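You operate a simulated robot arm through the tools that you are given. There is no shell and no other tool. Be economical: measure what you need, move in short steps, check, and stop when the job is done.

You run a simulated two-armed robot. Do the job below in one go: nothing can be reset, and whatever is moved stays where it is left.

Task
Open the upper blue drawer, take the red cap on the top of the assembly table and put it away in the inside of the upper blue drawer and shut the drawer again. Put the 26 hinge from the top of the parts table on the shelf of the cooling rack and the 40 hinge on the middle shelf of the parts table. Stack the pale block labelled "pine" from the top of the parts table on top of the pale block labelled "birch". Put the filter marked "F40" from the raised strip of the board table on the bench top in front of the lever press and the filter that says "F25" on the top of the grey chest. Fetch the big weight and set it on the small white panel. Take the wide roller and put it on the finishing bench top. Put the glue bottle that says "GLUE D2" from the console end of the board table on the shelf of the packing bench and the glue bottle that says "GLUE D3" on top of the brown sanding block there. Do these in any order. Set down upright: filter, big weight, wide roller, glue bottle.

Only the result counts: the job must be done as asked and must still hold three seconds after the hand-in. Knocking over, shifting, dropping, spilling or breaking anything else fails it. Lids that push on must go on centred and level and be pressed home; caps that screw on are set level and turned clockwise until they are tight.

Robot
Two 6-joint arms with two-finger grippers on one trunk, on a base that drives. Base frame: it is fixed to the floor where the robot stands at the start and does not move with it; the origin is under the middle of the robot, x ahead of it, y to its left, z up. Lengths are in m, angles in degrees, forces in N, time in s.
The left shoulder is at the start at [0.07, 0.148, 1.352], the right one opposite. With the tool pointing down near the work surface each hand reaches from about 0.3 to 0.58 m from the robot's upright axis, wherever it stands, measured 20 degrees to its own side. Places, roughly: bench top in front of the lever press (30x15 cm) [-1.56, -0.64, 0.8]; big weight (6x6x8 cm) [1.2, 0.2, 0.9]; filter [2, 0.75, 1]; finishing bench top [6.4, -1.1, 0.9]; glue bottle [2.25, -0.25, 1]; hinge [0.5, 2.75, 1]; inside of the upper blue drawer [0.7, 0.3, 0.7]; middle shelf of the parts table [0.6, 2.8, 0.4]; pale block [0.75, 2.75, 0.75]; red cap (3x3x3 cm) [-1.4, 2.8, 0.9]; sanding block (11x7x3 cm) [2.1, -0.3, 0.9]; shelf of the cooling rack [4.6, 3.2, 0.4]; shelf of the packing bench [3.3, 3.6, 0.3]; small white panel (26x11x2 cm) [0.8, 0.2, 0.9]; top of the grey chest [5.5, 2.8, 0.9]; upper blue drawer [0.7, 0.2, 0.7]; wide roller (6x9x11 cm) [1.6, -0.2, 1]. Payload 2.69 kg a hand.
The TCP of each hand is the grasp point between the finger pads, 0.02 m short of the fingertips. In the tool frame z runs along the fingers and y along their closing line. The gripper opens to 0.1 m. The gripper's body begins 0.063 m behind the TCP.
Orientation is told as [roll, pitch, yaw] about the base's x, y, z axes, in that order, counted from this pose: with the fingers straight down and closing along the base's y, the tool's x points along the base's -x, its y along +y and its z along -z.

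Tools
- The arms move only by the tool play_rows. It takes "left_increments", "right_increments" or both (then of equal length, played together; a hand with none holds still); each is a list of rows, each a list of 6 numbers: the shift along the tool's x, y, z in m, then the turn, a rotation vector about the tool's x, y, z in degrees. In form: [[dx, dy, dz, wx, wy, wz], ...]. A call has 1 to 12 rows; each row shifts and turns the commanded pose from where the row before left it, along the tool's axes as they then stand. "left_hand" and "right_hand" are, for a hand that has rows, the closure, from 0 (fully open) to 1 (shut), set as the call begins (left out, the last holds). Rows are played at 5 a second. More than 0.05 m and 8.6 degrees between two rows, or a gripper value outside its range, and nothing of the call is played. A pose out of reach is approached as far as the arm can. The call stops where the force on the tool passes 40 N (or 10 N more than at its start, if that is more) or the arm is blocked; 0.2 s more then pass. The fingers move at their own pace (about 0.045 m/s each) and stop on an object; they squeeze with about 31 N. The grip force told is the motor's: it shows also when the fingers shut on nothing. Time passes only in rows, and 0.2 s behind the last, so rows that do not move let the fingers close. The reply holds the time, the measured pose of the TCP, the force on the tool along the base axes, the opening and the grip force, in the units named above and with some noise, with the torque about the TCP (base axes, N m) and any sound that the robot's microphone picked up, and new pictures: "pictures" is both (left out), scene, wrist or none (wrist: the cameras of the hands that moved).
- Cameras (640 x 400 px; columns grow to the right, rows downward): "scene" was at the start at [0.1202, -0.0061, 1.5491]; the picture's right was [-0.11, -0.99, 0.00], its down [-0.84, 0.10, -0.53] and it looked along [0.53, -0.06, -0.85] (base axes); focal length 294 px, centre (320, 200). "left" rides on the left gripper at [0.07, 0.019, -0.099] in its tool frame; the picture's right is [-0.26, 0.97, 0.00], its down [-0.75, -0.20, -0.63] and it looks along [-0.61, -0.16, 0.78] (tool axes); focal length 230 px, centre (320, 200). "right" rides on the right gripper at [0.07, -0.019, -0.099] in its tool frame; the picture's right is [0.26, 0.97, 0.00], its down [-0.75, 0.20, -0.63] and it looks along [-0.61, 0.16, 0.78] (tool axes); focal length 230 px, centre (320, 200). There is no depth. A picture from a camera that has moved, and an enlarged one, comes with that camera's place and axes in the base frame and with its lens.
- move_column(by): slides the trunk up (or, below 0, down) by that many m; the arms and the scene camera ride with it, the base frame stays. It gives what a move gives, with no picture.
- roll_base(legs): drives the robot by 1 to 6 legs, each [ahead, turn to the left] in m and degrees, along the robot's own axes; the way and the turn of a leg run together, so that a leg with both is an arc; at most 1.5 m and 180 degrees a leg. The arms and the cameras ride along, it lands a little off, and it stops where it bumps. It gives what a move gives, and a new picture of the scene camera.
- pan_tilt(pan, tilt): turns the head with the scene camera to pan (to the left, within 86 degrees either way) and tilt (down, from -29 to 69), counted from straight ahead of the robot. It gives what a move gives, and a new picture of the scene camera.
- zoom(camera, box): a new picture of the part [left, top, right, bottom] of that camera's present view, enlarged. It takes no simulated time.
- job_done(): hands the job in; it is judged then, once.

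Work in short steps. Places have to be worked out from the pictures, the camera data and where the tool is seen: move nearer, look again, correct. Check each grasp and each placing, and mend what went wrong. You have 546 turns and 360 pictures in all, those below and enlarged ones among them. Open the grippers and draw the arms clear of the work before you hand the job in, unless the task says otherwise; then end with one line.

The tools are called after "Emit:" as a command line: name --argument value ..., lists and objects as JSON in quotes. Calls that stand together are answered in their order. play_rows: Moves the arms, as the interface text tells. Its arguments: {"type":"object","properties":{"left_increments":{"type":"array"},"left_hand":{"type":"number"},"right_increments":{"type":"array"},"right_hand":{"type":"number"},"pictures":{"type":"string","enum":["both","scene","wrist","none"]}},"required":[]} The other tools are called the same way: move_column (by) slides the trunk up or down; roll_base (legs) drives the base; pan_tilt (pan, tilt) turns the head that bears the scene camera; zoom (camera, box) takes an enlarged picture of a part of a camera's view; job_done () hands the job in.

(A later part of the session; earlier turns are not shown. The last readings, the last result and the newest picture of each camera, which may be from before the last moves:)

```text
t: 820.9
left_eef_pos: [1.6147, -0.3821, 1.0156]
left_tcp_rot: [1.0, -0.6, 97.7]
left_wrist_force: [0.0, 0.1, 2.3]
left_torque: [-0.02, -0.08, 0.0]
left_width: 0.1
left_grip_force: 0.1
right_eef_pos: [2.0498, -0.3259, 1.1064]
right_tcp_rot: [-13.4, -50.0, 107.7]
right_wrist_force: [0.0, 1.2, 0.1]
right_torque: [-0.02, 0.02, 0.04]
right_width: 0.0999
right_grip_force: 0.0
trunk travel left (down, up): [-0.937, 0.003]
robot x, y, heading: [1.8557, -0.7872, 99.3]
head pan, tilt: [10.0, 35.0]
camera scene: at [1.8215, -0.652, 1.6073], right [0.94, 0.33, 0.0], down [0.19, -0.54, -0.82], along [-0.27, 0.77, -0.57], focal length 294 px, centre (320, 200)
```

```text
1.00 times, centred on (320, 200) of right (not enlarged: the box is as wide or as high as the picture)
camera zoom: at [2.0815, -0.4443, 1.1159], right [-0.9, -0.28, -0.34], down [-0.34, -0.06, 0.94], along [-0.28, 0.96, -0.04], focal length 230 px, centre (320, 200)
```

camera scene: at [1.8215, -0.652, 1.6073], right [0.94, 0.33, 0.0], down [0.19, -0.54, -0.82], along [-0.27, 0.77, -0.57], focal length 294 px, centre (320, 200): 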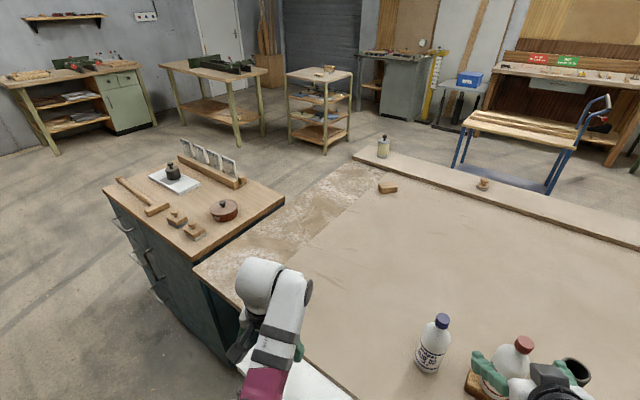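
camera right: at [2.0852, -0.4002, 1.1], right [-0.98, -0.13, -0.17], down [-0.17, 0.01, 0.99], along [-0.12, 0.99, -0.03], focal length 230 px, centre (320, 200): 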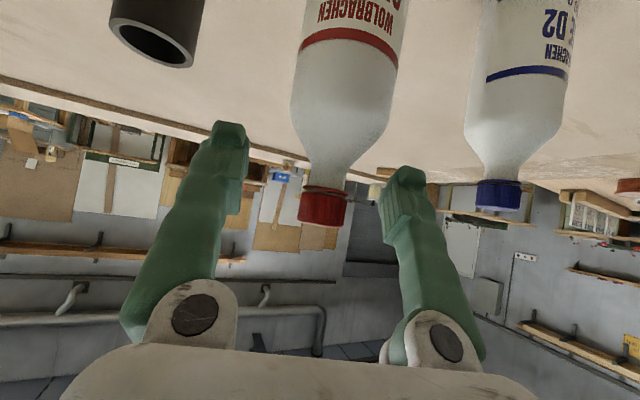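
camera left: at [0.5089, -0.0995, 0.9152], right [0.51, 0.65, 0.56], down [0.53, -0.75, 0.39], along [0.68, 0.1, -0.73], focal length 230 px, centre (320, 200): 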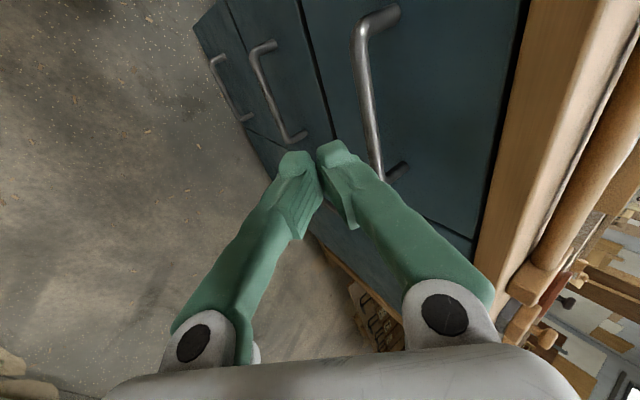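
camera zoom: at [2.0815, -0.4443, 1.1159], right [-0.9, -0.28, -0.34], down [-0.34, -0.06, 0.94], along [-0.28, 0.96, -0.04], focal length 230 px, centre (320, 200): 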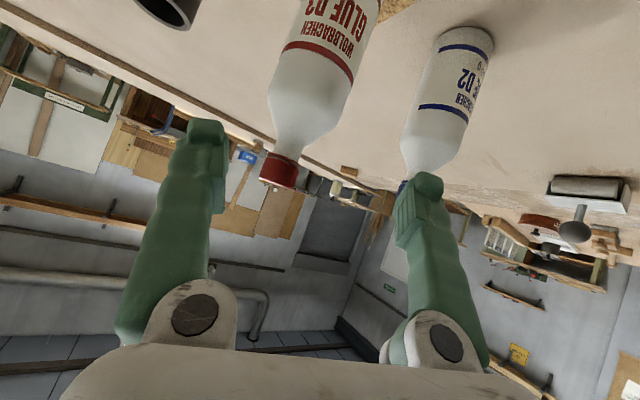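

D3 is fine (label confirmed). I back the base 12 cm to clear, and fix the right hand's roll while extending it forward a bit.

Emit:
roll_base --legs '[[-0.13, 0]]'

Emit:
play_rows --right_increments '[[-0.013, 0, 0.015, -4.3, 0, 5.2], [-0.013, 0, 0.015, -4.3, 0, 5.2]]' --pictures "wrist"

```text
t: 822.1
left_eef_pos: [1.6332, -0.5081, 1.0153]
left_tcp_rot: [0.8, -0.5, 97.7]
left_wrist_force: [-0.2, 0.3, 0.0]
left_torque: [-0.03, 0.0, 0.01]
left_width: 0.0999
left_grip_force: 0.1
right_eef_pos: [2.0682, -0.4514, 1.106]
right_tcp_rot: [-13.6, -50.0, 107.8]
right_wrist_force: [-0.3, 0.1, 0.7]
right_torque: [-0.01, 0.0, 0.02]
right_width: 0.1
right_grip_force: 0.1
trunk travel left (down, up): [-0.937, 0.003]
robot x, y, heading: [1.8745, -0.9193, 99.6]
head pan, tilt: [10.0, 35.0]
camera scene: at [1.8384, -0.7764, 1.6069], right [0.94, 0.33, 0.0], down [0.19, -0.54, -0.82], along [-0.27, 0.77, -0.58], focal length 294 px, centre (320, 200)
```

scene: 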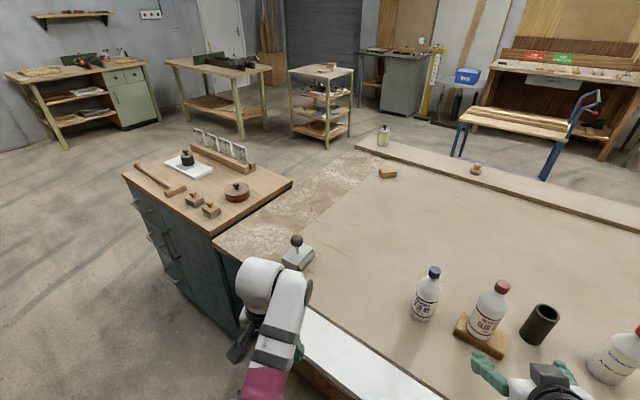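

```text
t: 822.8
left_eef_pos: [1.6355, -0.5072, 1.0154]
left_tcp_rot: [1.0, -0.6, 97.7]
left_wrist_force: [-0.7, -0.1, -0.7]
left_torque: [0.0, 0.01, 0.01]
left_width: 0.1
left_grip_force: 0.0
right_eef_pos: [2.0632, -0.4125, 1.1049]
right_tcp_rot: [7.8, -50.4, 91.2]
right_wrist_force: [0.7, 0.0, -0.8]
right_torque: [-0.01, 0.03, 0.01]
right_width: 0.1001
right_grip_force: 0.1
trunk travel left (down, up): [-0.937, 0.003]
robot x, y, heading: [1.8745, -0.9163, 99.3]
head pan, tilt: [10.0, 35.0]
camera right: at [2.0983, -0.5301, 1.1119], right [-0.95, -0.29, -0.11], down [-0.11, -0.03, 0.99], along [-0.29, 0.96, -0.01], focal length 230 px, centre (320, 200)
```

right: 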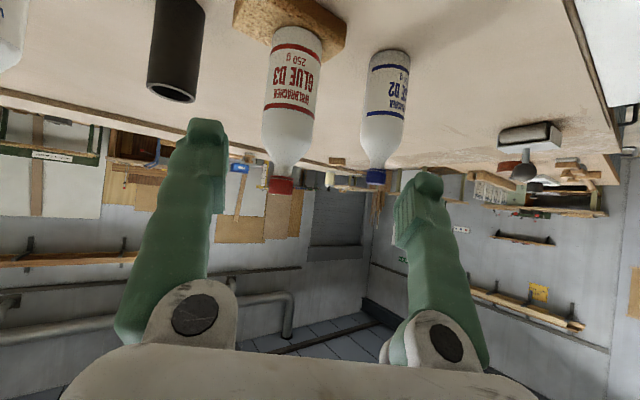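

D3 is well placed. D2 is at about (1.953, -0.283). I level the hand and rotate the base 13.5° left, then view.

Emit:
play_rows --right_increments '[[0, 0, 0, 3.2, 0, -3.9]]' --pictures "none"

Emit:
roll_base --legs '[[0, 13.5], [0.06, 0]]'

Emit:
zoom --camera "right" --box '[0, 0, 640, 400]'

```text
t: 823.1
left_eef_pos: [1.6332, -0.5102, 1.0163]
left_tcp_rot: [0.9, -0.7, 97.7]
left_wrist_force: [0.4, 0.3, -0.7]
left_torque: [0.0, -0.03, -0.03]
left_width: 0.0999
left_grip_force: 0.1
right_eef_pos: [2.0615, -0.4161, 1.1081]
right_tcp_rot: [-0.6, -50.8, 97.9]
right_wrist_force: [0.2, -0.1, -0.9]
right_torque: [0.0, -0.02, 0.01]
right_width: 0.1001
right_grip_force: 0.0
trunk travel left (down, up): [-0.937, 0.003]
robot x, y, heading: [1.8757, -0.9181, 99.1]
head pan, tilt: [10.0, 35.0]
```

```text
t: 825.0
left_eef_pos: [1.525, -0.531, 1.018]
left_tcp_rot: [0.9, -1.6, 111.3]
left_wrist_force: [0.6, -0.2, -1.0]
left_torque: [0.05, 0.08, 0.01]
left_width: 0.1002
left_grip_force: 0.1
right_eef_pos: [1.9223, -0.3392, 1.1107]
right_tcp_rot: [-0.2, -51.3, 111.0]
right_wrist_force: [0.0, 0.0, -0.2]
right_torque: [-0.03, -0.02, -0.01]
right_width: 0.1
right_grip_force: 0.1
trunk travel left (down, up): [-0.937, 0.003]
robot x, y, heading: [1.8502, -0.861, 112.8]
head pan, tilt: [10.0, 35.0]
camera scene: at [1.7888, -0.7431, 1.6077], right [0.84, 0.54, 0.0], down [0.31, -0.48, -0.82], along [-0.44, 0.69, -0.57], focal length 294 px, centre (320, 200)
```

scene: 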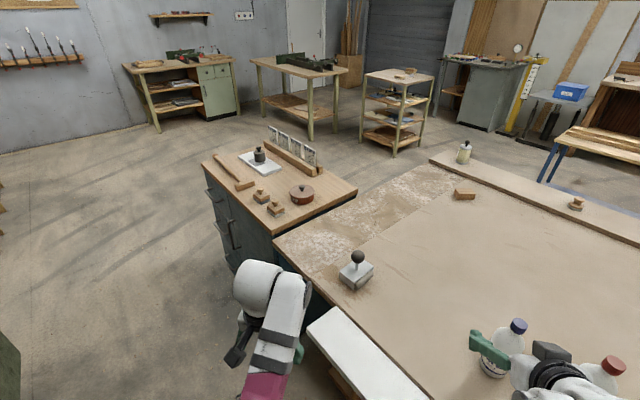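

```text
1.00 times, centred on (320, 200) of right (not enlarged: the box is as wide or as high as the picture)
camera zoom: at [1.9825, -0.4468, 1.1176], right [-0.85, -0.49, -0.2], down [-0.18, -0.09, 0.98], along [-0.5, 0.86, -0.01], focal length 230 px, centre (320, 200)
```

zoom: 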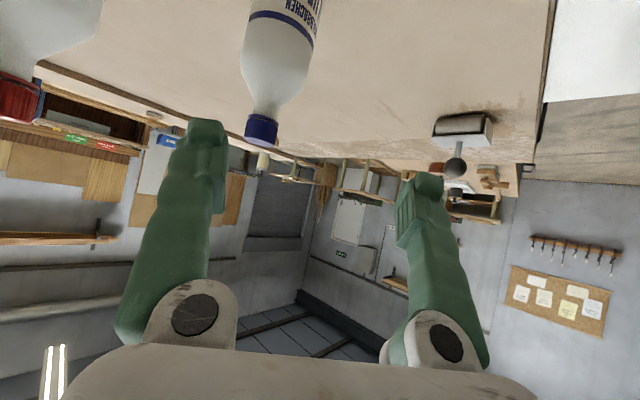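

Emit:
play_rows --right_increments '[[0, -0.042, 0, 0, 0, 0]]' --pictures "none"

Emit:
roll_base --legs '[[0.035, 0]]'

Emit:
play_rows --right_increments '[[0.015, 0, 0.0125, 0, 0, 0], [0.015, 0, 0.0125, 0, 0, 0]]' --pictures "wrist"

```text
t: 825.4
left_eef_pos: [1.5231, -0.5197, 1.0135]
left_tcp_rot: [1.2, -0.9, 111.4]
left_wrist_force: [0.7, 0.9, -0.3]
left_torque: [-0.08, 0.0, -0.01]
left_width: 0.1001
left_grip_force: 0.0
right_eef_pos: [1.961, -0.3138, 1.1068]
right_tcp_rot: [0.0, -50.7, 110.8]
right_wrist_force: [0.0, 1.0, -0.8]
right_torque: [-0.05, 0.03, 0.07]
right_width: 0.0999
right_grip_force: 0.2
trunk travel left (down, up): [-0.937, 0.003]
robot x, y, heading: [1.8497, -0.8588, 112.6]
head pan, tilt: [10.0, 35.0]
```

```text
t: 826.2
left_eef_pos: [1.5133, -0.4995, 1.0206]
left_tcp_rot: [0.9, -1.8, 111.4]
left_wrist_force: [0.9, -0.4, 0.3]
left_torque: [0.06, 0.03, 0.0]
left_width: 0.0999
left_grip_force: 0.1
right_eef_pos: [1.9488, -0.2961, 1.1128]
right_tcp_rot: [-0.2, -51.4, 111.0]
right_wrist_force: [0.3, -0.1, 0.7]
right_torque: [0.02, 0.03, -0.02]
right_width: 0.1
right_grip_force: 0.0
trunk travel left (down, up): [-0.937, 0.003]
robot x, y, heading: [1.8393, -0.83, 112.9]
head pan, tilt: [10.0, 35.0]
camera scene: at [1.7761, -0.7144, 1.6082], right [0.84, 0.54, 0.0], down [0.31, -0.48, -0.82], along [-0.44, 0.69, -0.57], focal length 294 px, centre (320, 200)
```

scene: 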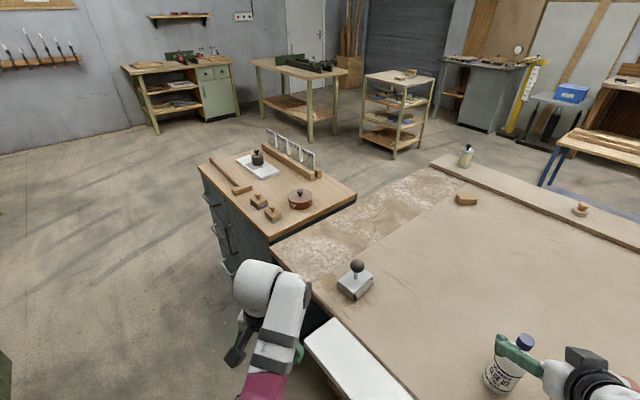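

```text
t: 826.8
left_eef_pos: [1.5103, -0.4947, 1.0188]
left_tcp_rot: [0.9, -1.7, 111.4]
left_wrist_force: [-0.4, -0.4, -0.1]
left_torque: [0.02, 0.05, -0.01]
left_width: 0.0998
left_grip_force: 0.1
right_eef_pos: [1.9468, -0.2897, 1.0726]
right_tcp_rot: [-0.4, -51.3, 111.1]
right_wrist_force: [0.2, -1.1, -0.2]
right_torque: [0.01, 0.01, 0.02]
right_width: 0.1
right_grip_force: 0.0
trunk travel left (down, up): [-0.937, 0.003]
robot x, y, heading: [1.838, -0.8262, 112.6]
head pan, tilt: [10.0, 35.0]
camera right: at [2.0067, -0.397, 1.0786], right [-0.84, -0.49, -0.2], down [-0.18, -0.09, 0.98], along [-0.5, 0.86, -0.01], focal length 230 px, centre (320, 200)
```

right: 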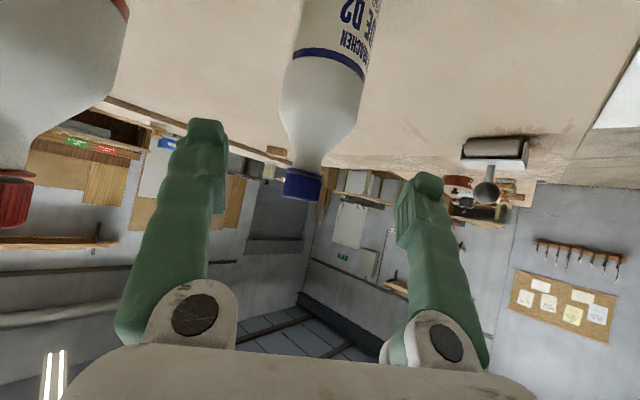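

Emit:
play_rows --right_increments '[[0, -0.01, 0, 0, 0, 0]]' --pictures "none"

Emit:
roll_base --legs '[[0.042, 0]]'

Emit:
zoom --camera "right" --box '[0, 0, 640, 400]'

```text
t: 827.2
left_eef_pos: [1.5107, -0.4927, 1.0171]
left_tcp_rot: [0.9, -1.5, 111.4]
left_wrist_force: [0.4, -0.1, -0.8]
left_torque: [-0.03, -0.02, -0.03]
left_width: 0.1001
left_grip_force: 0.0
right_eef_pos: [1.9554, -0.2835, 1.0703]
right_tcp_rot: [-0.3, -51.0, 111.0]
right_wrist_force: [0.0, -0.1, 0.1]
right_torque: [0.01, 0.01, -0.05]
right_width: 0.0999
right_grip_force: 0.1
trunk travel left (down, up): [-0.937, 0.003]
robot x, y, heading: [1.8373, -0.8248, 112.7]
head pan, tilt: [10.0, 35.0]
```

```text
t: 828.1
left_eef_pos: [1.4956, -0.4608, 1.0215]
left_tcp_rot: [1.0, -2.3, 111.4]
left_wrist_force: [0.3, -0.5, 0.1]
left_torque: [0.08, 0.07, -0.01]
left_width: 0.0998
left_grip_force: 0.1
right_eef_pos: [1.9434, -0.2552, 1.0745]
right_tcp_rot: [-0.2, -51.5, 111.1]
right_wrist_force: [0.4, -0.6, -0.2]
right_torque: [0.01, 0.02, -0.02]
right_width: 0.1001
right_grip_force: 0.0
trunk travel left (down, up): [-0.937, 0.003]
robot x, y, heading: [1.8228, -0.7894, 112.6]
head pan, tilt: [10.0, 35.0]
camera scene: at [1.7599, -0.6766, 1.6083], right [0.84, 0.54, 0.0], down [0.31, -0.48, -0.82], along [-0.44, 0.69, -0.57], focal length 294 px, centre (320, 200)
```

scene: 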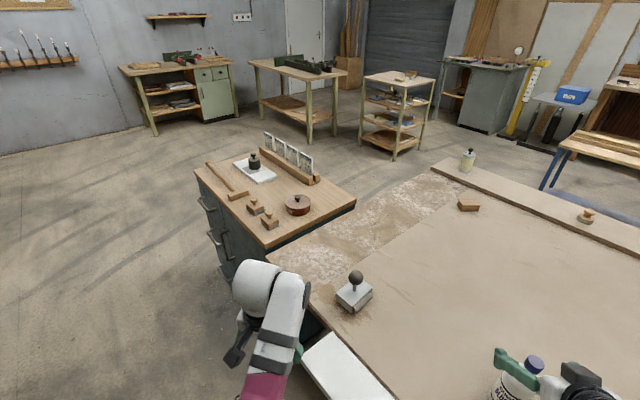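

```text
1.00 times, centred on (320, 200) of right (not enlarged: the box is as wide or as high as the picture)
camera zoom: at [2.0029, -0.3618, 1.0812], right [-0.85, -0.49, -0.21], down [-0.18, -0.1, 0.98], along [-0.5, 0.87, -0.01], focal length 230 px, centre (320, 200)
```

zoom: 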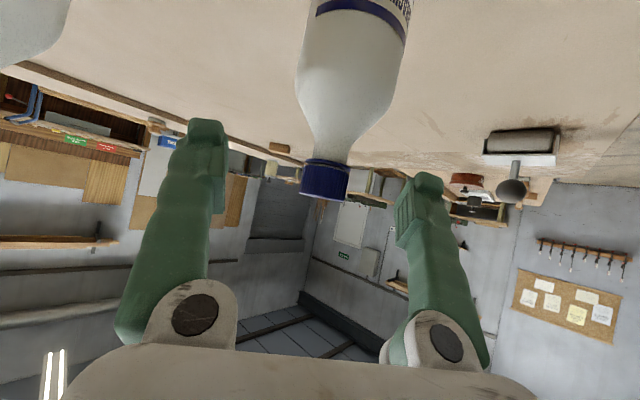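

Aligned like before. I lower 1 cm and close.

Emit:
play_rows --right_increments '[[0.0075, 0, 0.0065, 0, 0, 0], [0, 0, 0, 0, 0, 0]]' --pictures "none"

Emit:
play_rows --right_increments '[[0, 0, 0, 0, 0, 0], [0, 0, 0, 0, 0, 0], [0, 0, 0, 0, 0, 0], [0, 0, 0, 0, 0, 0], [0, 0, 0, 0, 0, 0]]' --right_hand 1 --pictures "wrist"

```text
t: 828.7
left_eef_pos: [1.4929, -0.4567, 1.0192]
left_tcp_rot: [1.2, -2.1, 111.4]
left_wrist_force: [0.9, 0.3, -0.5]
left_torque: [-0.01, 0.0, -0.04]
left_width: 0.1003
left_grip_force: 0.0
right_eef_pos: [1.9399, -0.248, 1.0617]
right_tcp_rot: [-0.3, -51.2, 111.0]
right_wrist_force: [-0.3, -0.6, -0.9]
right_torque: [0.02, -0.01, 0.0]
right_width: 0.1002
right_grip_force: 0.0
trunk travel left (down, up): [-0.937, 0.003]
robot x, y, heading: [1.8229, -0.7863, 112.8]
head pan, tilt: [10.0, 35.0]
```

```text
t: 829.9
left_eef_pos: [1.4915, -0.4564, 1.0185]
left_tcp_rot: [0.9, -2.0, 111.4]
left_wrist_force: [-0.6, -0.7, 0.3]
left_torque: [0.03, 0.02, -0.01]
left_width: 0.1001
left_grip_force: 0.0
right_eef_pos: [1.939, -0.2474, 1.0648]
right_tcp_rot: [-0.6, -51.4, 111.1]
right_wrist_force: [-2.2, 1.2, 6.7]
right_torque: [0.04, 0.04, -0.03]
right_width: 0.019
right_grip_force: 20.4
trunk travel left (down, up): [-0.937, 0.003]
robot x, y, heading: [1.8209, -0.7894, 112.6]
head pan, tilt: [10.0, 35.0]
camera right: at [1.9985, -0.3552, 1.0701], right [-0.85, -0.49, -0.21], down [-0.18, -0.09, 0.98], along [-0.5, 0.86, -0.01], focal length 230 px, centre (320, 200)
```

right: 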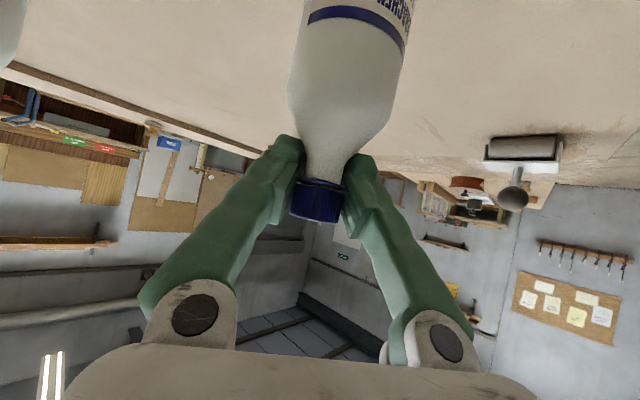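

D2 gripped. I lift it 12 cm and back away 15 cm.

Emit:
play_rows --right_increments '[[-0.0235, 0, -0.0188, 0, 0, 0], [-0.0235, 0, -0.0188, 0, 0, 0], [-0.0235, 0, -0.0188, 0, 0, 0], [-0.0235, 0, -0.0188, 0, 0, 0]]' --pictures "none"

Emit:
roll_base --legs '[[-0.12, 0]]'

```text
t: 830.9
left_eef_pos: [1.4915, -0.4546, 1.0179]
left_tcp_rot: [1.1, -2.0, 111.4]
left_wrist_force: [-0.4, 1.0, 0.6]
left_torque: [0.03, 0.0, 0.01]
left_width: 0.0998
left_grip_force: 0.0
right_eef_pos: [1.9396, -0.2468, 1.1821]
right_tcp_rot: [-0.2, -51.0, 110.9]
right_wrist_force: [0.2, 0.3, -2.7]
right_torque: [-0.04, 0.02, 0.0]
right_width: 0.0174
right_grip_force: 30.8
trunk travel left (down, up): [-0.937, 0.003]
robot x, y, heading: [1.8191, -0.7881, 112.6]
head pan, tilt: [10.0, 35.0]
```

```text
t: 832.1
left_eef_pos: [1.5379, -0.5619, 1.0159]
left_tcp_rot: [1.0, -1.7, 111.4]
left_wrist_force: [0.3, -0.1, 0.0]
left_torque: [-0.02, 0.0, 0.03]
left_width: 0.0999
left_grip_force: 0.0
right_eef_pos: [1.9829, -0.3518, 1.1796]
right_tcp_rot: [-0.4, -50.8, 111.0]
right_wrist_force: [0.2, 1.0, -2.3]
right_torque: [-0.03, -0.04, -0.01]
right_width: 0.0172
right_grip_force: 31.1
trunk travel left (down, up): [-0.937, 0.003]
robot x, y, heading: [1.8693, -0.8987, 112.8]
head pan, tilt: [10.0, 35.0]
camera scene: at [1.7997, -0.7701, 1.6066], right [0.84, 0.54, 0.0], down [0.31, -0.49, -0.82], along [-0.44, 0.69, -0.58], focal length 294 px, centre (320, 200)
```

scene: 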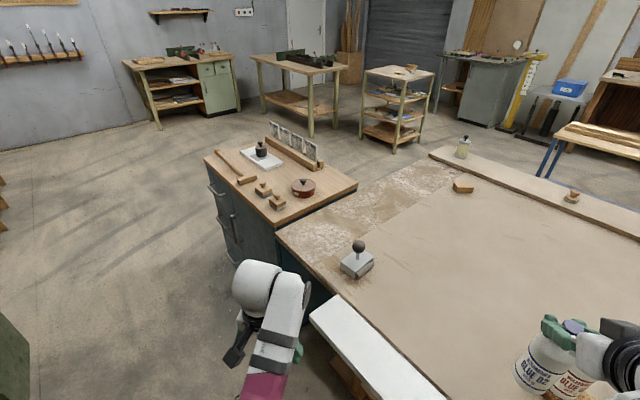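

Next the roller with the left hand. I reposition to heading 76° left of here so the held bottle stays clear of D3.

Emit:
roll_base --legs '[[0, 67], [0.3, 0], [0, -104]]'

Emit:
play_rows --left_increments '[[-0.025, 0, -0.01, 0, -8, 0], [-0.0262, 0, -0.0064, 0, -8, 0], [-0.0268, 0, -0.0027, 0, -8, 0], [-0.0269, 0, 0.001, 0, -8, 0], [-0.0265, 0, 0.0048, 0, -8, 0]]' --pictures "wrist"

```text
t: 841.5
left_eef_pos: [1.514, -0.4328, 1.0174]
left_tcp_rot: [0.9, -1.8, 73.6]
left_wrist_force: [-0.1, -0.6, -0.4]
left_torque: [-0.02, 0.0, 0.01]
left_width: 0.1
left_grip_force: 0.1
right_eef_pos: [1.9949, -0.5407, 1.1819]
right_tcp_rot: [-0.3, -51.1, 73.1]
right_wrist_force: [0.2, -0.8, -2.8]
right_torque: [0.0, 0.0, -0.01]
right_width: 0.0174
right_grip_force: 31.0
trunk travel left (down, up): [-0.937, 0.003]
robot x, y, heading: [1.5693, -0.8969, 74.7]
head pan, tilt: [10.0, 35.0]
camera scene: at [1.5927, -0.7576, 1.6072], right [1.0, -0.09, 0.0], down [-0.05, -0.57, -0.82], along [0.07, 0.82, -0.57], focal length 294 px, centre (320, 200)
```

scene: 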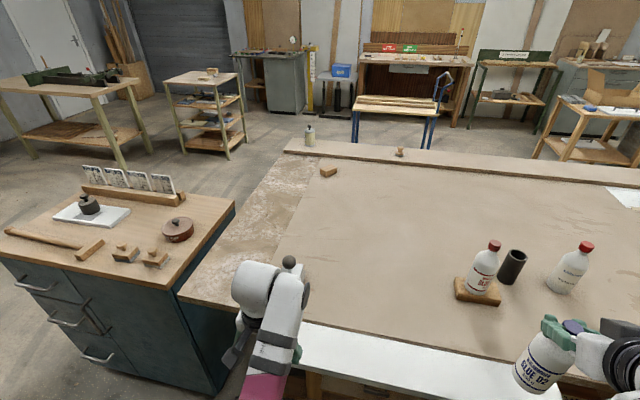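

```text
t: 842.7
left_eef_pos: [1.549, -0.3094, 1.0775]
left_tcp_rot: [2.3, -42.6, 72.1]
left_wrist_force: [-0.1, -0.7, 0.0]
left_torque: [0.03, -0.02, 0.0]
left_width: 0.0999
left_grip_force: 0.2
right_eef_pos: [1.9958, -0.5411, 1.1817]
right_tcp_rot: [-0.3, -51.1, 73.1]
right_wrist_force: [0.2, 0.8, -2.5]
right_torque: [0.01, 0.01, 0.01]
right_width: 0.0173
right_grip_force: 31.0
trunk travel left (down, up): [-0.937, 0.003]
robot x, y, heading: [1.5731, -0.8944, 74.7]
head pan, tilt: [10.0, 35.0]
camera left: at [1.4969, -0.4164, 1.1032], right [-0.87, 0.45, 0.2], down [0.26, 0.06, 0.97], along [0.42, 0.89, -0.16], focal length 230 px, centre (320, 200)
```

left: 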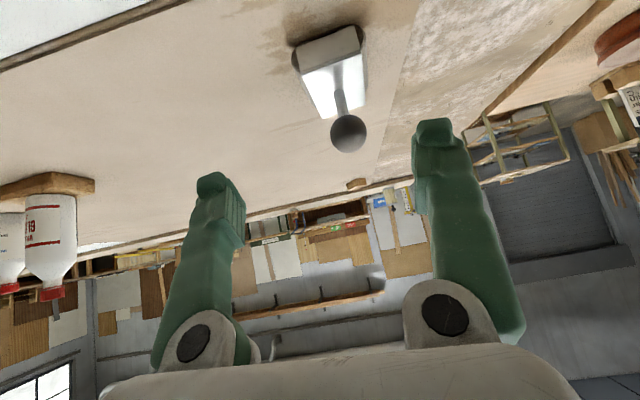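

The roller's ball handle is ahead of the left hand. I drive 7 cm forward and re-view.

Emit:
roll_base --legs '[[0.07, 0]]'

Emit:
play_rows --left_increments '[[0.02, 0, 0.022, 0, 0, 0], [0.02, 0, 0.022, 0, 0, 0]]' --pictures "wrist"

```text
t: 843.7
left_eef_pos: [1.5545, -0.2408, 1.0852]
left_tcp_rot: [4.4, -43.6, 71.2]
left_wrist_force: [0.0, -0.1, -0.8]
left_torque: [0.11, 0.0, 0.05]
left_width: 0.1001
left_grip_force: 0.0
right_eef_pos: [2.0127, -0.4819, 1.1827]
right_tcp_rot: [-0.4, -51.3, 73.1]
right_wrist_force: [0.3, 0.6, -4.3]
right_torque: [0.05, -0.06, 0.01]
right_width: 0.017
right_grip_force: 30.9
trunk travel left (down, up): [-0.937, 0.003]
robot x, y, heading: [1.5895, -0.8267, 74.8]
head pan, tilt: [10.0, 35.0]
camera scene: at [1.6132, -0.6849, 1.6065], right [1.0, -0.09, 0.0], down [-0.05, -0.57, -0.82], along [0.07, 0.81, -0.58], focal length 294 px, centre (320, 200)
```

scene: 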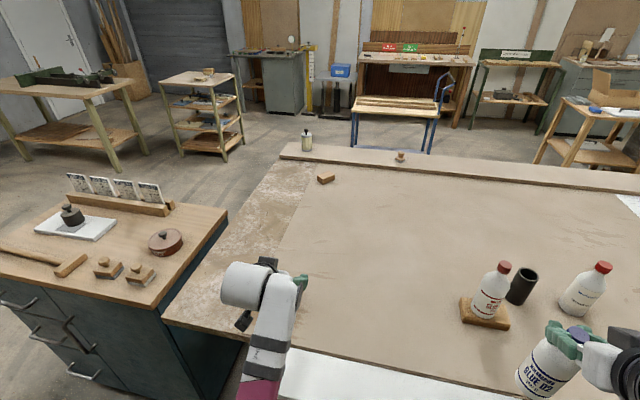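

```text
t: 844.3
left_eef_pos: [1.5516, -0.2375, 1.0232]
left_tcp_rot: [4.1, -43.4, 71.5]
left_wrist_force: [0.1, 0.4, -0.3]
left_torque: [-0.02, 0.01, -0.02]
left_width: 0.1001
left_grip_force: 0.2
right_eef_pos: [2.0132, -0.479, 1.1833]
right_tcp_rot: [-0.5, -51.3, 73.2]
right_wrist_force: [0.0, 0.6, -3.8]
right_torque: [0.0, -0.01, 0.02]
right_width: 0.0172
right_grip_force: 31.3
trunk travel left (down, up): [-0.937, 0.003]
robot x, y, heading: [1.5913, -0.8317, 74.7]
head pan, tilt: [10.0, 35.0]
camera left: at [1.5024, -0.3467, 1.0481], right [-0.87, 0.44, 0.23], down [0.27, 0.04, 0.96], along [0.41, 0.9, -0.16], focal length 230 px, centre (320, 200)
```

left: 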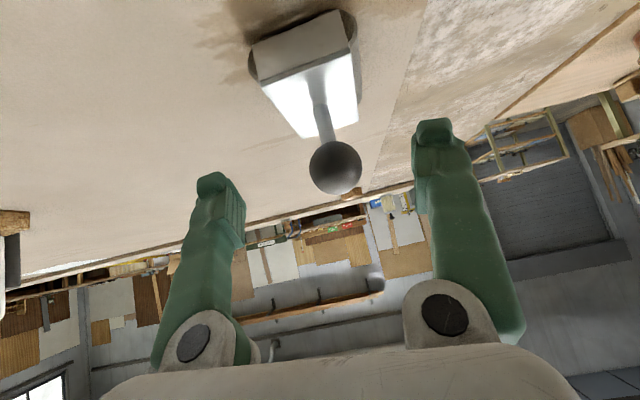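

The ball centre is (1.550, -0.207, 1.006). I move onto it, levelled, and close.

Emit:
play_rows --left_increments '[[-0.0045, 0.0045, 0.0162, 2.4, 0, -2.25], [-0.0045, 0.0045, 0.0162, 0, 0, 0], [0, 0, 0, 0, 0, 0]]' --pictures "wrist"

```text
t: 845.1
left_eef_pos: [1.5495, -0.2123, 1.0138]
left_tcp_rot: [-0.1, -43.9, 74.3]
left_wrist_force: [0.1, 0.0, 0.5]
left_torque: [0.0, 0.05, -0.01]
left_width: 0.0998
left_grip_force: 0.0
right_eef_pos: [2.012, -0.4883, 1.1857]
right_tcp_rot: [-0.2, -51.7, 73.1]
right_wrist_force: [0.5, -1.1, -2.6]
right_torque: [0.02, 0.01, 0.02]
right_width: 0.0171
right_grip_force: 30.7
trunk travel left (down, up): [-0.937, 0.003]
robot x, y, heading: [1.5914, -0.8277, 74.7]
head pan, tilt: [10.0, 35.0]
camera left: at [1.4979, -0.3215, 1.0345], right [-0.88, 0.44, 0.18], down [0.22, 0.05, 0.97], along [0.42, 0.9, -0.14], focal length 230 px, centre (320, 200)
```

left: 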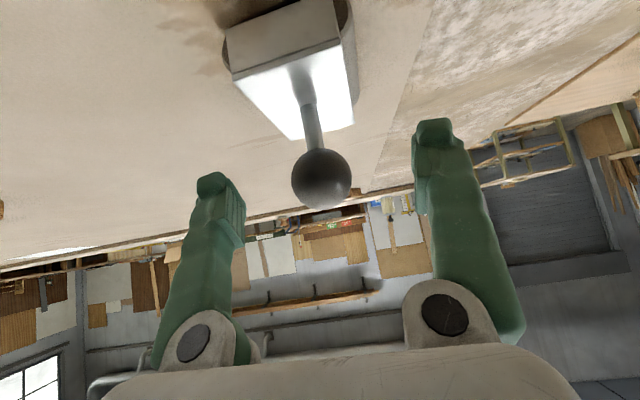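

Emit:
play_rows --left_increments '[[-0.004, 0, 0.012, 0, 0, 0], [0, 0, 0, 0, 0, 0]]' --pictures "none"

Emit:
play_rows --left_increments '[[0, 0, 0, 0, 0, 0], [0, 0, 0, 0, 0, 0], [0, 0, 0, 0, 0, 0], [0, 0, 0, 0, 0, 0], [0, 0, 0, 0, 0, 0]]' --left_hand 1 --pictures "wrist"

```text
t: 845.7
left_eef_pos: [1.5529, -0.1999, 1.0054]
left_tcp_rot: [-0.1, -43.8, 74.3]
left_wrist_force: [0.2, 0.2, -0.7]
left_torque: [0.01, -0.03, -0.01]
left_width: 0.1
left_grip_force: 0.0
right_eef_pos: [2.0103, -0.4864, 1.1856]
right_tcp_rot: [-0.4, -51.6, 73.1]
right_wrist_force: [-0.5, 0.0, -3.1]
right_torque: [-0.02, 0.02, 0.02]
right_width: 0.0172
right_grip_force: 31.3
trunk travel left (down, up): [-0.937, 0.003]
robot x, y, heading: [1.5891, -0.8279, 74.6]
head pan, tilt: [10.0, 35.0]
```

```text
t: 846.9
left_eef_pos: [1.5534, -0.1996, 1.0056]
left_tcp_rot: [0.0, -43.9, 74.3]
left_wrist_force: [0.4, -0.3, 1.7]
left_torque: [0.01, -0.03, 0.01]
left_width: 0.0378
left_grip_force: 30.9
right_eef_pos: [2.0108, -0.4857, 1.1851]
right_tcp_rot: [-0.3, -51.5, 73.0]
right_wrist_force: [-0.4, 0.0, -2.9]
right_torque: [-0.02, 0.0, -0.03]
right_width: 0.0171
right_grip_force: 31.2
trunk travel left (down, up): [-0.937, 0.003]
robot x, y, heading: [1.5913, -0.8263, 74.6]
head pan, tilt: [10.0, 35.0]
camera left: at [1.5009, -0.3095, 1.0281], right [-0.88, 0.44, 0.18], down [0.22, 0.05, 0.97], along [0.42, 0.9, -0.14], focal length 230 px, centre (320, 200)
```

left: 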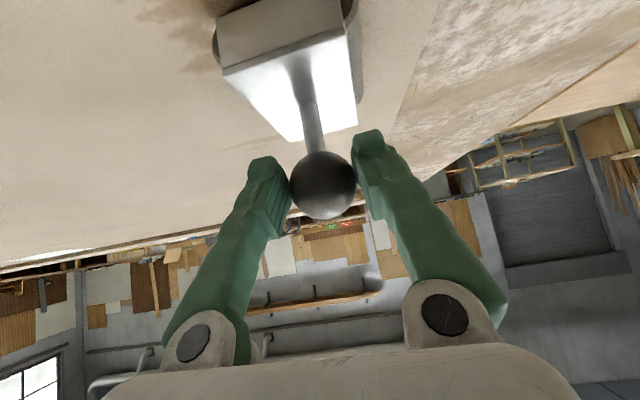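

Ball held at its full diameter (0.038). Lift 10 cm.

Emit:
play_rows --left_increments '[[-0.0235, 0, -0.0245, 0, 0, 0], [-0.0235, 0, -0.0245, 0, 0, 0], [-0.0235, 0, -0.0245, 0, 0, 0]]' --pictures "wrist"

```text
t: 847.7
left_eef_pos: [1.5526, -0.2007, 1.1071]
left_tcp_rot: [-0.1, -43.8, 74.3]
left_wrist_force: [0.0, 0.2, -3.1]
left_torque: [-0.06, 0.03, 0.03]
left_width: 0.0381
left_grip_force: 30.9
right_eef_pos: [2.0111, -0.485, 1.1857]
right_tcp_rot: [-0.4, -51.5, 73.1]
right_wrist_force: [0.3, 0.2, -2.7]
right_torque: [0.02, 0.0, 0.02]
right_width: 0.0173
right_grip_force: 30.8
trunk travel left (down, up): [-0.937, 0.003]
robot x, y, heading: [1.5863, -0.8303, 74.8]
head pan, tilt: [10.0, 35.0]
camera left: at [1.5013, -0.3094, 1.1295], right [-0.88, 0.44, 0.18], down [0.22, 0.05, 0.97], along [0.42, 0.9, -0.14], focal length 230 px, centre (320, 200)
```

left: 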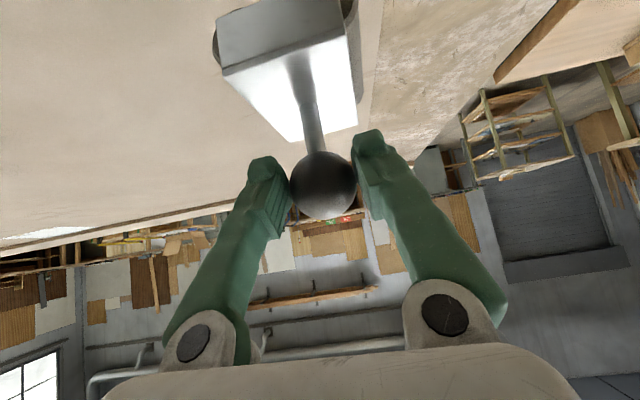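

Roller held. I back up and drive down the corridor (heading -14°) toward the finishing bench.

Emit:
roll_base --legs '[[-0.1, 0], [0, -88.5], [1.5, 0]]'

```text
t: 859.7
left_eef_pos: [3.6586, -1.2571, 1.1065]
left_tcp_rot: [-0.1, -43.8, -15.1]
left_wrist_force: [0.2, -0.3, -2.8]
left_torque: [0.02, 0.04, -0.03]
left_width: 0.0372
left_grip_force: 30.9
right_eef_pos: [3.3781, -1.7192, 1.1861]
right_tcp_rot: [-0.4, -51.7, -16.5]
right_wrist_force: [-0.1, 0.3, -3.4]
right_torque: [0.02, -0.02, -0.02]
right_width: 0.0173
right_grip_force: 30.8
trunk travel left (down, up): [-0.937, 0.003]
robot x, y, heading: [3.0296, -1.2968, -14.6]
head pan, tilt: [10.0, 35.0]
camera scene: at [3.1701, -1.3176, 1.6072], right [-0.08, -1.0, 0.0], down [-0.57, 0.05, -0.82], along [0.82, -0.07, -0.57], focal length 294 px, centre (320, 200)
```

scene: 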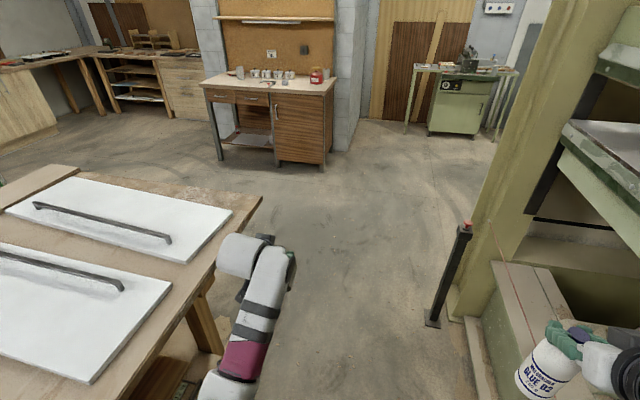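

I continue down the corridor, then swing to face the finishing bench (front edge about (6.15,-0.47)–(5.88,-1.6)).

Emit:
roll_base --legs '[[1.28, 0], [0, 42.5], [1.18, 0], [0, -42]]'

Emit:
pan_tilt --pan 0 --tilt 42

```text
t: 875.6
left_eef_pos: [5.945, -1.0471, 1.1066]
left_tcp_rot: [-0.2, -43.8, -15.4]
left_wrist_force: [0.2, 0.3, -2.9]
left_torque: [0.0, 0.04, -0.05]
left_width: 0.035
left_grip_force: 31.1
right_eef_pos: [5.6611, -1.5069, 1.1853]
right_tcp_rot: [-0.4, -51.5, -16.5]
right_wrist_force: [0.7, 0.0, -3.1]
right_torque: [0.01, 0.0, -0.01]
right_width: 0.0167
right_grip_force: 30.8
trunk travel left (down, up): [-0.937, 0.003]
robot x, y, heading: [5.3177, -1.0874, -15.1]
head pan, tilt: [10.0, 35.0]
camera scene: at [5.4555, -1.106, 1.6071], right [-0.09, -1.0, 0.0], down [-0.57, 0.05, -0.82], along [0.82, -0.07, -0.57], focal length 294 px, centre (320, 200)
```

scene: 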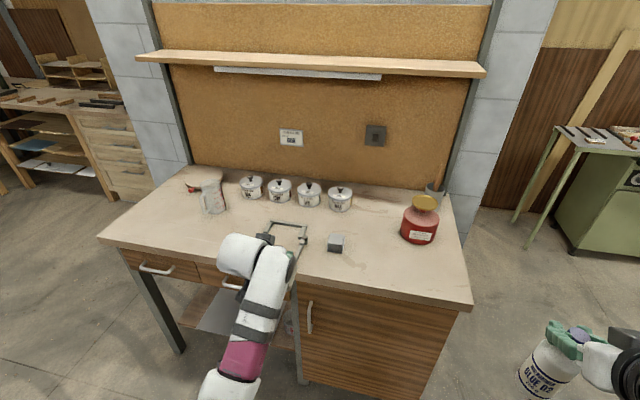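

```text
t: 876.3
left_eef_pos: [5.9433, -1.0486, 1.107]
left_tcp_rot: [-0.1, -43.8, -15.4]
left_wrist_force: [-0.6, 0.1, -2.2]
left_torque: [0.02, 0.03, 0.02]
left_width: 0.035
left_grip_force: 31.5
right_eef_pos: [5.6612, -1.5072, 1.185]
right_tcp_rot: [-0.4, -51.5, -16.7]
right_wrist_force: [-0.5, 0.5, -3.2]
right_torque: [-0.02, -0.01, -0.01]
right_width: 0.0167
right_grip_force: 30.6
trunk travel left (down, up): [-0.937, 0.003]
robot x, y, heading: [5.3164, -1.0874, -14.6]
head pan, tilt: [0.0, 42.0]
camera scene: at [5.4482, -1.121, 1.5967], right [-0.26, -0.97, 0.0], down [-0.65, 0.17, -0.74], along [0.72, -0.19, -0.67], focal length 294 px, centre (320, 200)
```

scene: 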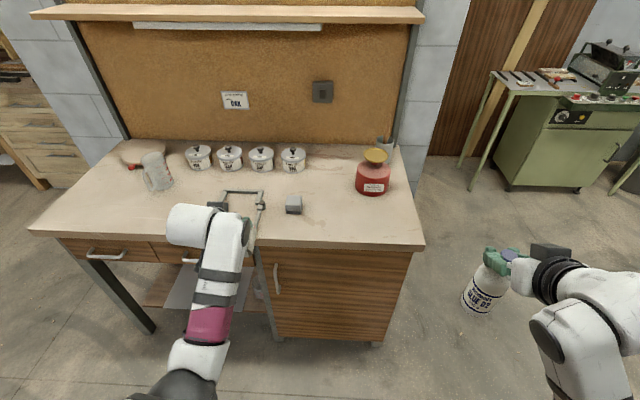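

The bench top's right-front area (around (6.1, -1.33)) is free. I shift the base sideways accordingly.

Emit:
roll_base --legs '[[0, -46.8], [0.32, 0], [0, 46.8]]'

Emit:
zoom --camera "left" --box '[0, 0, 640, 400]'

```text
t: 882.7
left_eef_pos: [6.0951, -1.322, 1.1062]
left_tcp_rot: [-0.2, -43.8, -15.0]
left_wrist_force: [-0.6, 0.0, -2.6]
left_torque: [0.0, 0.01, 0.02]
left_width: 0.0348
left_grip_force: 31.1
right_eef_pos: [5.8152, -1.7832, 1.1844]
right_tcp_rot: [-0.2, -51.6, -16.3]
right_wrist_force: [0.2, 0.1, -1.7]
right_torque: [0.01, -0.02, -0.05]
right_width: 0.0167
right_grip_force: 31.2
trunk travel left (down, up): [-0.937, 0.003]
robot x, y, heading: [5.4659, -1.3659, -14.5]
head pan, tilt: [0.0, 42.0]
camera scene: at [5.5997, -1.3984, 1.5966], right [-0.25, -0.97, 0.0], down [-0.65, 0.17, -0.74], along [0.72, -0.19, -0.67], focal length 294 px, centre (320, 200)
```

scene: 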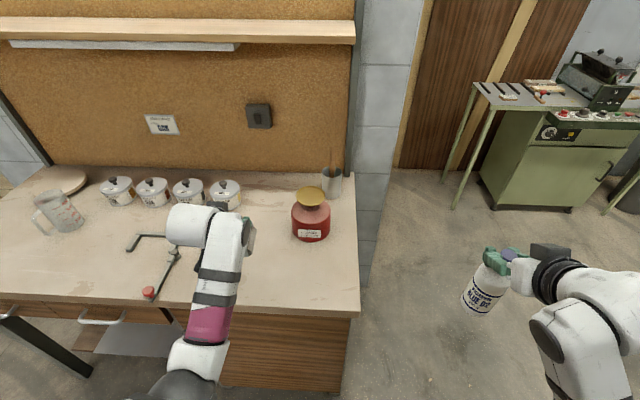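

```text
1.00 times, centred on (320, 200) of left (not enlarged: the box is as wide or as high as the picture)
camera zoom: at [5.9842, -1.2727, 1.1294], right [0.43, 0.88, 0.18], down [0.05, -0.22, 0.97], along [0.9, -0.41, -0.14], focal length 230 px, centre (320, 200)
```

zoom: 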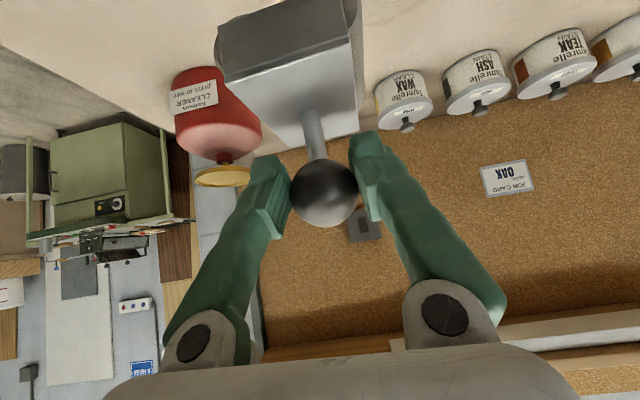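

The roller is above a free spot. I lower with the trunk until contact.

Emit:
move_column --by -0.05

Emit:
move_column --by -0.012

Emit:
move_column --by -0.012

Emit:
move_column --by -0.012

```text
t: 883.6
left_eef_pos: [6.0943, -1.3214, 1.0567]
left_tcp_rot: [-0.1, -43.8, -15.1]
left_wrist_force: [0.5, -0.2, -2.0]
left_torque: [0.05, 0.05, 0.01]
left_width: 0.035
left_grip_force: 31.3
right_eef_pos: [5.8149, -1.7837, 1.1349]
right_tcp_rot: [-0.4, -51.5, -16.3]
right_wrist_force: [0.4, -0.3, -2.3]
right_torque: [-0.01, 0.02, 0.01]
right_width: 0.0163
right_grip_force: 31.2
trunk travel left (down, up): [-0.887, 0.053]
robot x, y, heading: [5.4684, -1.3635, -14.5]
head pan, tilt: [0.0, 42.0]
```

```text
t: 884.2
left_eef_pos: [6.0947, -1.3217, 1.0446]
left_tcp_rot: [-0.1, -43.8, -15.1]
left_wrist_force: [-0.2, -0.6, -2.8]
left_torque: [0.04, 0.02, -0.03]
left_width: 0.0352
left_grip_force: 31.0
right_eef_pos: [5.816, -1.7834, 1.1218]
right_tcp_rot: [-0.4, -51.5, -16.3]
right_wrist_force: [-0.1, 1.5, -2.3]
right_torque: [-0.02, -0.01, 0.02]
right_width: 0.0165
right_grip_force: 31.5
trunk travel left (down, up): [-0.875, 0.065]
robot x, y, heading: [5.4679, -1.3655, -14.5]
head pan, tilt: [0.0, 42.0]
```

```text
t: 884.8
left_eef_pos: [6.0962, -1.3216, 1.0316]
left_tcp_rot: [-0.1, -43.9, -15.0]
left_wrist_force: [-0.5, 0.6, -3.0]
left_torque: [0.0, 0.02, 0.05]
left_width: 0.0347
left_grip_force: 31.0
right_eef_pos: [5.8163, -1.7831, 1.1112]
right_tcp_rot: [-0.5, -51.4, -16.2]
right_wrist_force: [0.5, 0.3, -2.8]
right_torque: [-0.04, -0.01, 0.01]
right_width: 0.0166
right_grip_force: 30.6
trunk travel left (down, up): [-0.863, 0.077]
robot x, y, heading: [5.4685, -1.3634, -14.5]
head pan, tilt: [0.0, 42.0]
```

```text
t: 885.4
left_eef_pos: [6.096, -1.321, 1.0203]
left_tcp_rot: [-0.1, -43.7, -14.9]
left_wrist_force: [0.1, -0.5, -3.3]
left_torque: [0.05, 0.02, -0.02]
left_width: 0.0348
left_grip_force: 31.1
right_eef_pos: [5.8152, -1.7825, 1.0991]
right_tcp_rot: [-0.3, -51.5, -16.3]
right_wrist_force: [0.0, 0.1, -2.5]
right_torque: [-0.01, -0.01, -0.02]
right_width: 0.0168
right_grip_force: 31.0
trunk travel left (down, up): [-0.851, 0.089]
robot x, y, heading: [5.4693, -1.3642, -14.4]
head pan, tilt: [0.0, 42.0]
```

Emit:
move_column --by -0.012

Emit:
move_column --by -0.012

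Emit:
move_column --by -0.012

Emit:
zoom --camera "left" --box '[0, 0, 640, 400]'

```text
t: 886.0
left_eef_pos: [6.0953, -1.3217, 1.0088]
left_tcp_rot: [-0.1, -43.8, -15.0]
left_wrist_force: [-0.1, 0.7, -1.8]
left_torque: [0.0, -0.01, 0.02]
left_width: 0.0349
left_grip_force: 31.0
right_eef_pos: [5.8153, -1.7846, 1.0869]
right_tcp_rot: [-0.5, -51.5, -16.3]
right_wrist_force: [0.1, -0.3, -2.5]
right_torque: [0.01, -0.01, -0.02]
right_width: 0.0165
right_grip_force: 30.6
trunk travel left (down, up): [-0.839, 0.101]
robot x, y, heading: [5.4678, -1.3644, -14.7]
head pan, tilt: [0.0, 42.0]
```

```text
t: 886.6
left_eef_pos: [6.0956, -1.3217, 0.9962]
left_tcp_rot: [-0.2, -43.8, -15.0]
left_wrist_force: [-0.4, 0.0, -2.0]
left_torque: [0.04, 0.0, -0.03]
left_width: 0.035
left_grip_force: 31.2
right_eef_pos: [5.8152, -1.7825, 1.0748]
right_tcp_rot: [-0.3, -51.5, -16.3]
right_wrist_force: [1.0, 0.8, -2.7]
right_torque: [-0.03, -0.01, 0.02]
right_width: 0.0168
right_grip_force: 31.1
trunk travel left (down, up): [-0.827, 0.113]
robot x, y, heading: [5.4716, -1.3654, -14.4]
head pan, tilt: [0.0, 42.0]
```

```text
t: 887.2
left_eef_pos: [6.0937, -1.3231, 0.9858]
left_tcp_rot: [0.0, -43.7, -15.0]
left_wrist_force: [0.5, -0.9, -1.6]
left_torque: [0.03, 0.03, -0.01]
left_width: 0.0348
left_grip_force: 30.8
right_eef_pos: [5.8144, -1.7838, 1.0624]
right_tcp_rot: [-0.4, -51.5, -16.4]
right_wrist_force: [-0.1, -0.1, -2.3]
right_torque: [-0.01, -0.01, 0.02]
right_width: 0.0162
right_grip_force: 31.2
trunk travel left (down, up): [-0.815, 0.125]
robot x, y, heading: [5.4701, -1.3693, -14.6]
head pan, tilt: [0.0, 42.0]
```

```text
1.00 times, centred on (320, 200) of left (not enlarged: the box is as wide or as high as the picture)
camera zoom: at [5.9846, -1.2721, 1.007], right [0.43, 0.88, 0.18], down [0.05, -0.22, 0.97], along [0.9, -0.41, -0.14], focal length 230 px, centre (320, 200)
```

zoom: 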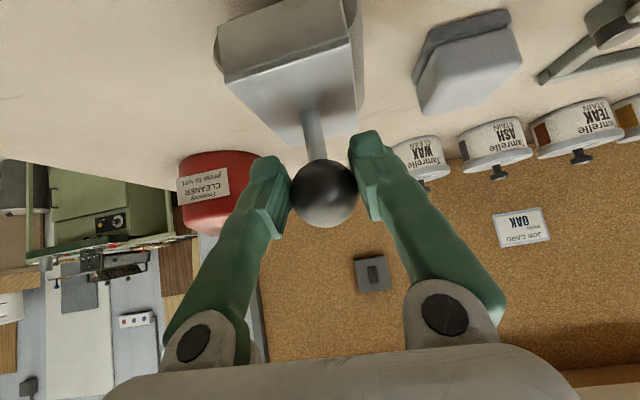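

Emit:
move_column --by -0.012

Emit:
move_column --by -0.01

Emit:
move_column --by -0.01

```text
t: 887.8
left_eef_pos: [6.0966, -1.3214, 0.9729]
left_tcp_rot: [-0.1, -43.8, -15.0]
left_wrist_force: [-0.6, 0.2, -2.2]
left_torque: [0.01, 0.02, 0.01]
left_width: 0.0349
left_grip_force: 31.1
right_eef_pos: [5.8153, -1.7838, 1.05]
right_tcp_rot: [-0.4, -51.5, -16.5]
right_wrist_force: [0.3, 0.3, -3.1]
right_torque: [-0.02, -0.01, 0.03]
right_width: 0.0169
right_grip_force: 31.0
trunk travel left (down, up): [-0.803, 0.137]
robot x, y, heading: [5.4682, -1.3652, -14.7]
head pan, tilt: [0.0, 42.0]
```

```text
t: 888.4
left_eef_pos: [6.094, -1.322, 0.962]
left_tcp_rot: [-0.1, -43.7, -15.0]
left_wrist_force: [0.6, -0.5, -0.9]
left_torque: [0.0, 0.02, 0.02]
left_width: 0.0
left_grip_force: 28.7
right_eef_pos: [5.8164, -1.7839, 1.0401]
right_tcp_rot: [-0.4, -51.5, -16.2]
right_wrist_force: [1.2, -0.7, -2.8]
right_torque: [-0.03, 0.01, -0.05]
right_width: 0.0164
right_grip_force: 31.4
trunk travel left (down, up): [-0.793, 0.147]
robot x, y, heading: [5.4632, -1.3633, -14.8]
head pan, tilt: [0.0, 42.0]
```

```text
t: 889.0
left_eef_pos: [6.0949, -1.3223, 0.9523]
left_tcp_rot: [-0.1, -43.7, -15.1]
left_wrist_force: [-0.8, 0.0, -0.9]
left_torque: [0.0, 0.02, -0.01]
left_width: 0.0
left_grip_force: 29.8
right_eef_pos: [5.8145, -1.7837, 1.032]
right_tcp_rot: [-0.4, -51.5, -16.3]
right_wrist_force: [-0.1, -0.5, -3.0]
right_torque: [-0.01, -0.03, 0.0]
right_width: 0.0165
right_grip_force: 30.7
trunk travel left (down, up): [-0.783, 0.157]
robot x, y, heading: [5.4709, -1.3623, -14.5]
head pan, tilt: [0.0, 42.0]
```

The ball slipped out at contact. Look at the roller.

Emit:
zoom --camera "left" --box '[0, 0, 640, 400]'

```text
1.00 times, centred on (320, 200) of left (not enlarged: the box is as wide or as high as the picture)
camera zoom: at [5.9844, -1.272, 0.975], right [0.43, 0.88, 0.18], down [0.05, -0.22, 0.97], along [0.9, -0.41, -0.14], focal length 230 px, centre (320, 200)
```

zoom: 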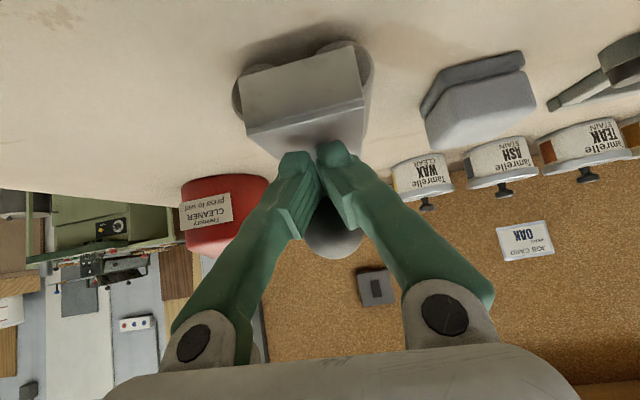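

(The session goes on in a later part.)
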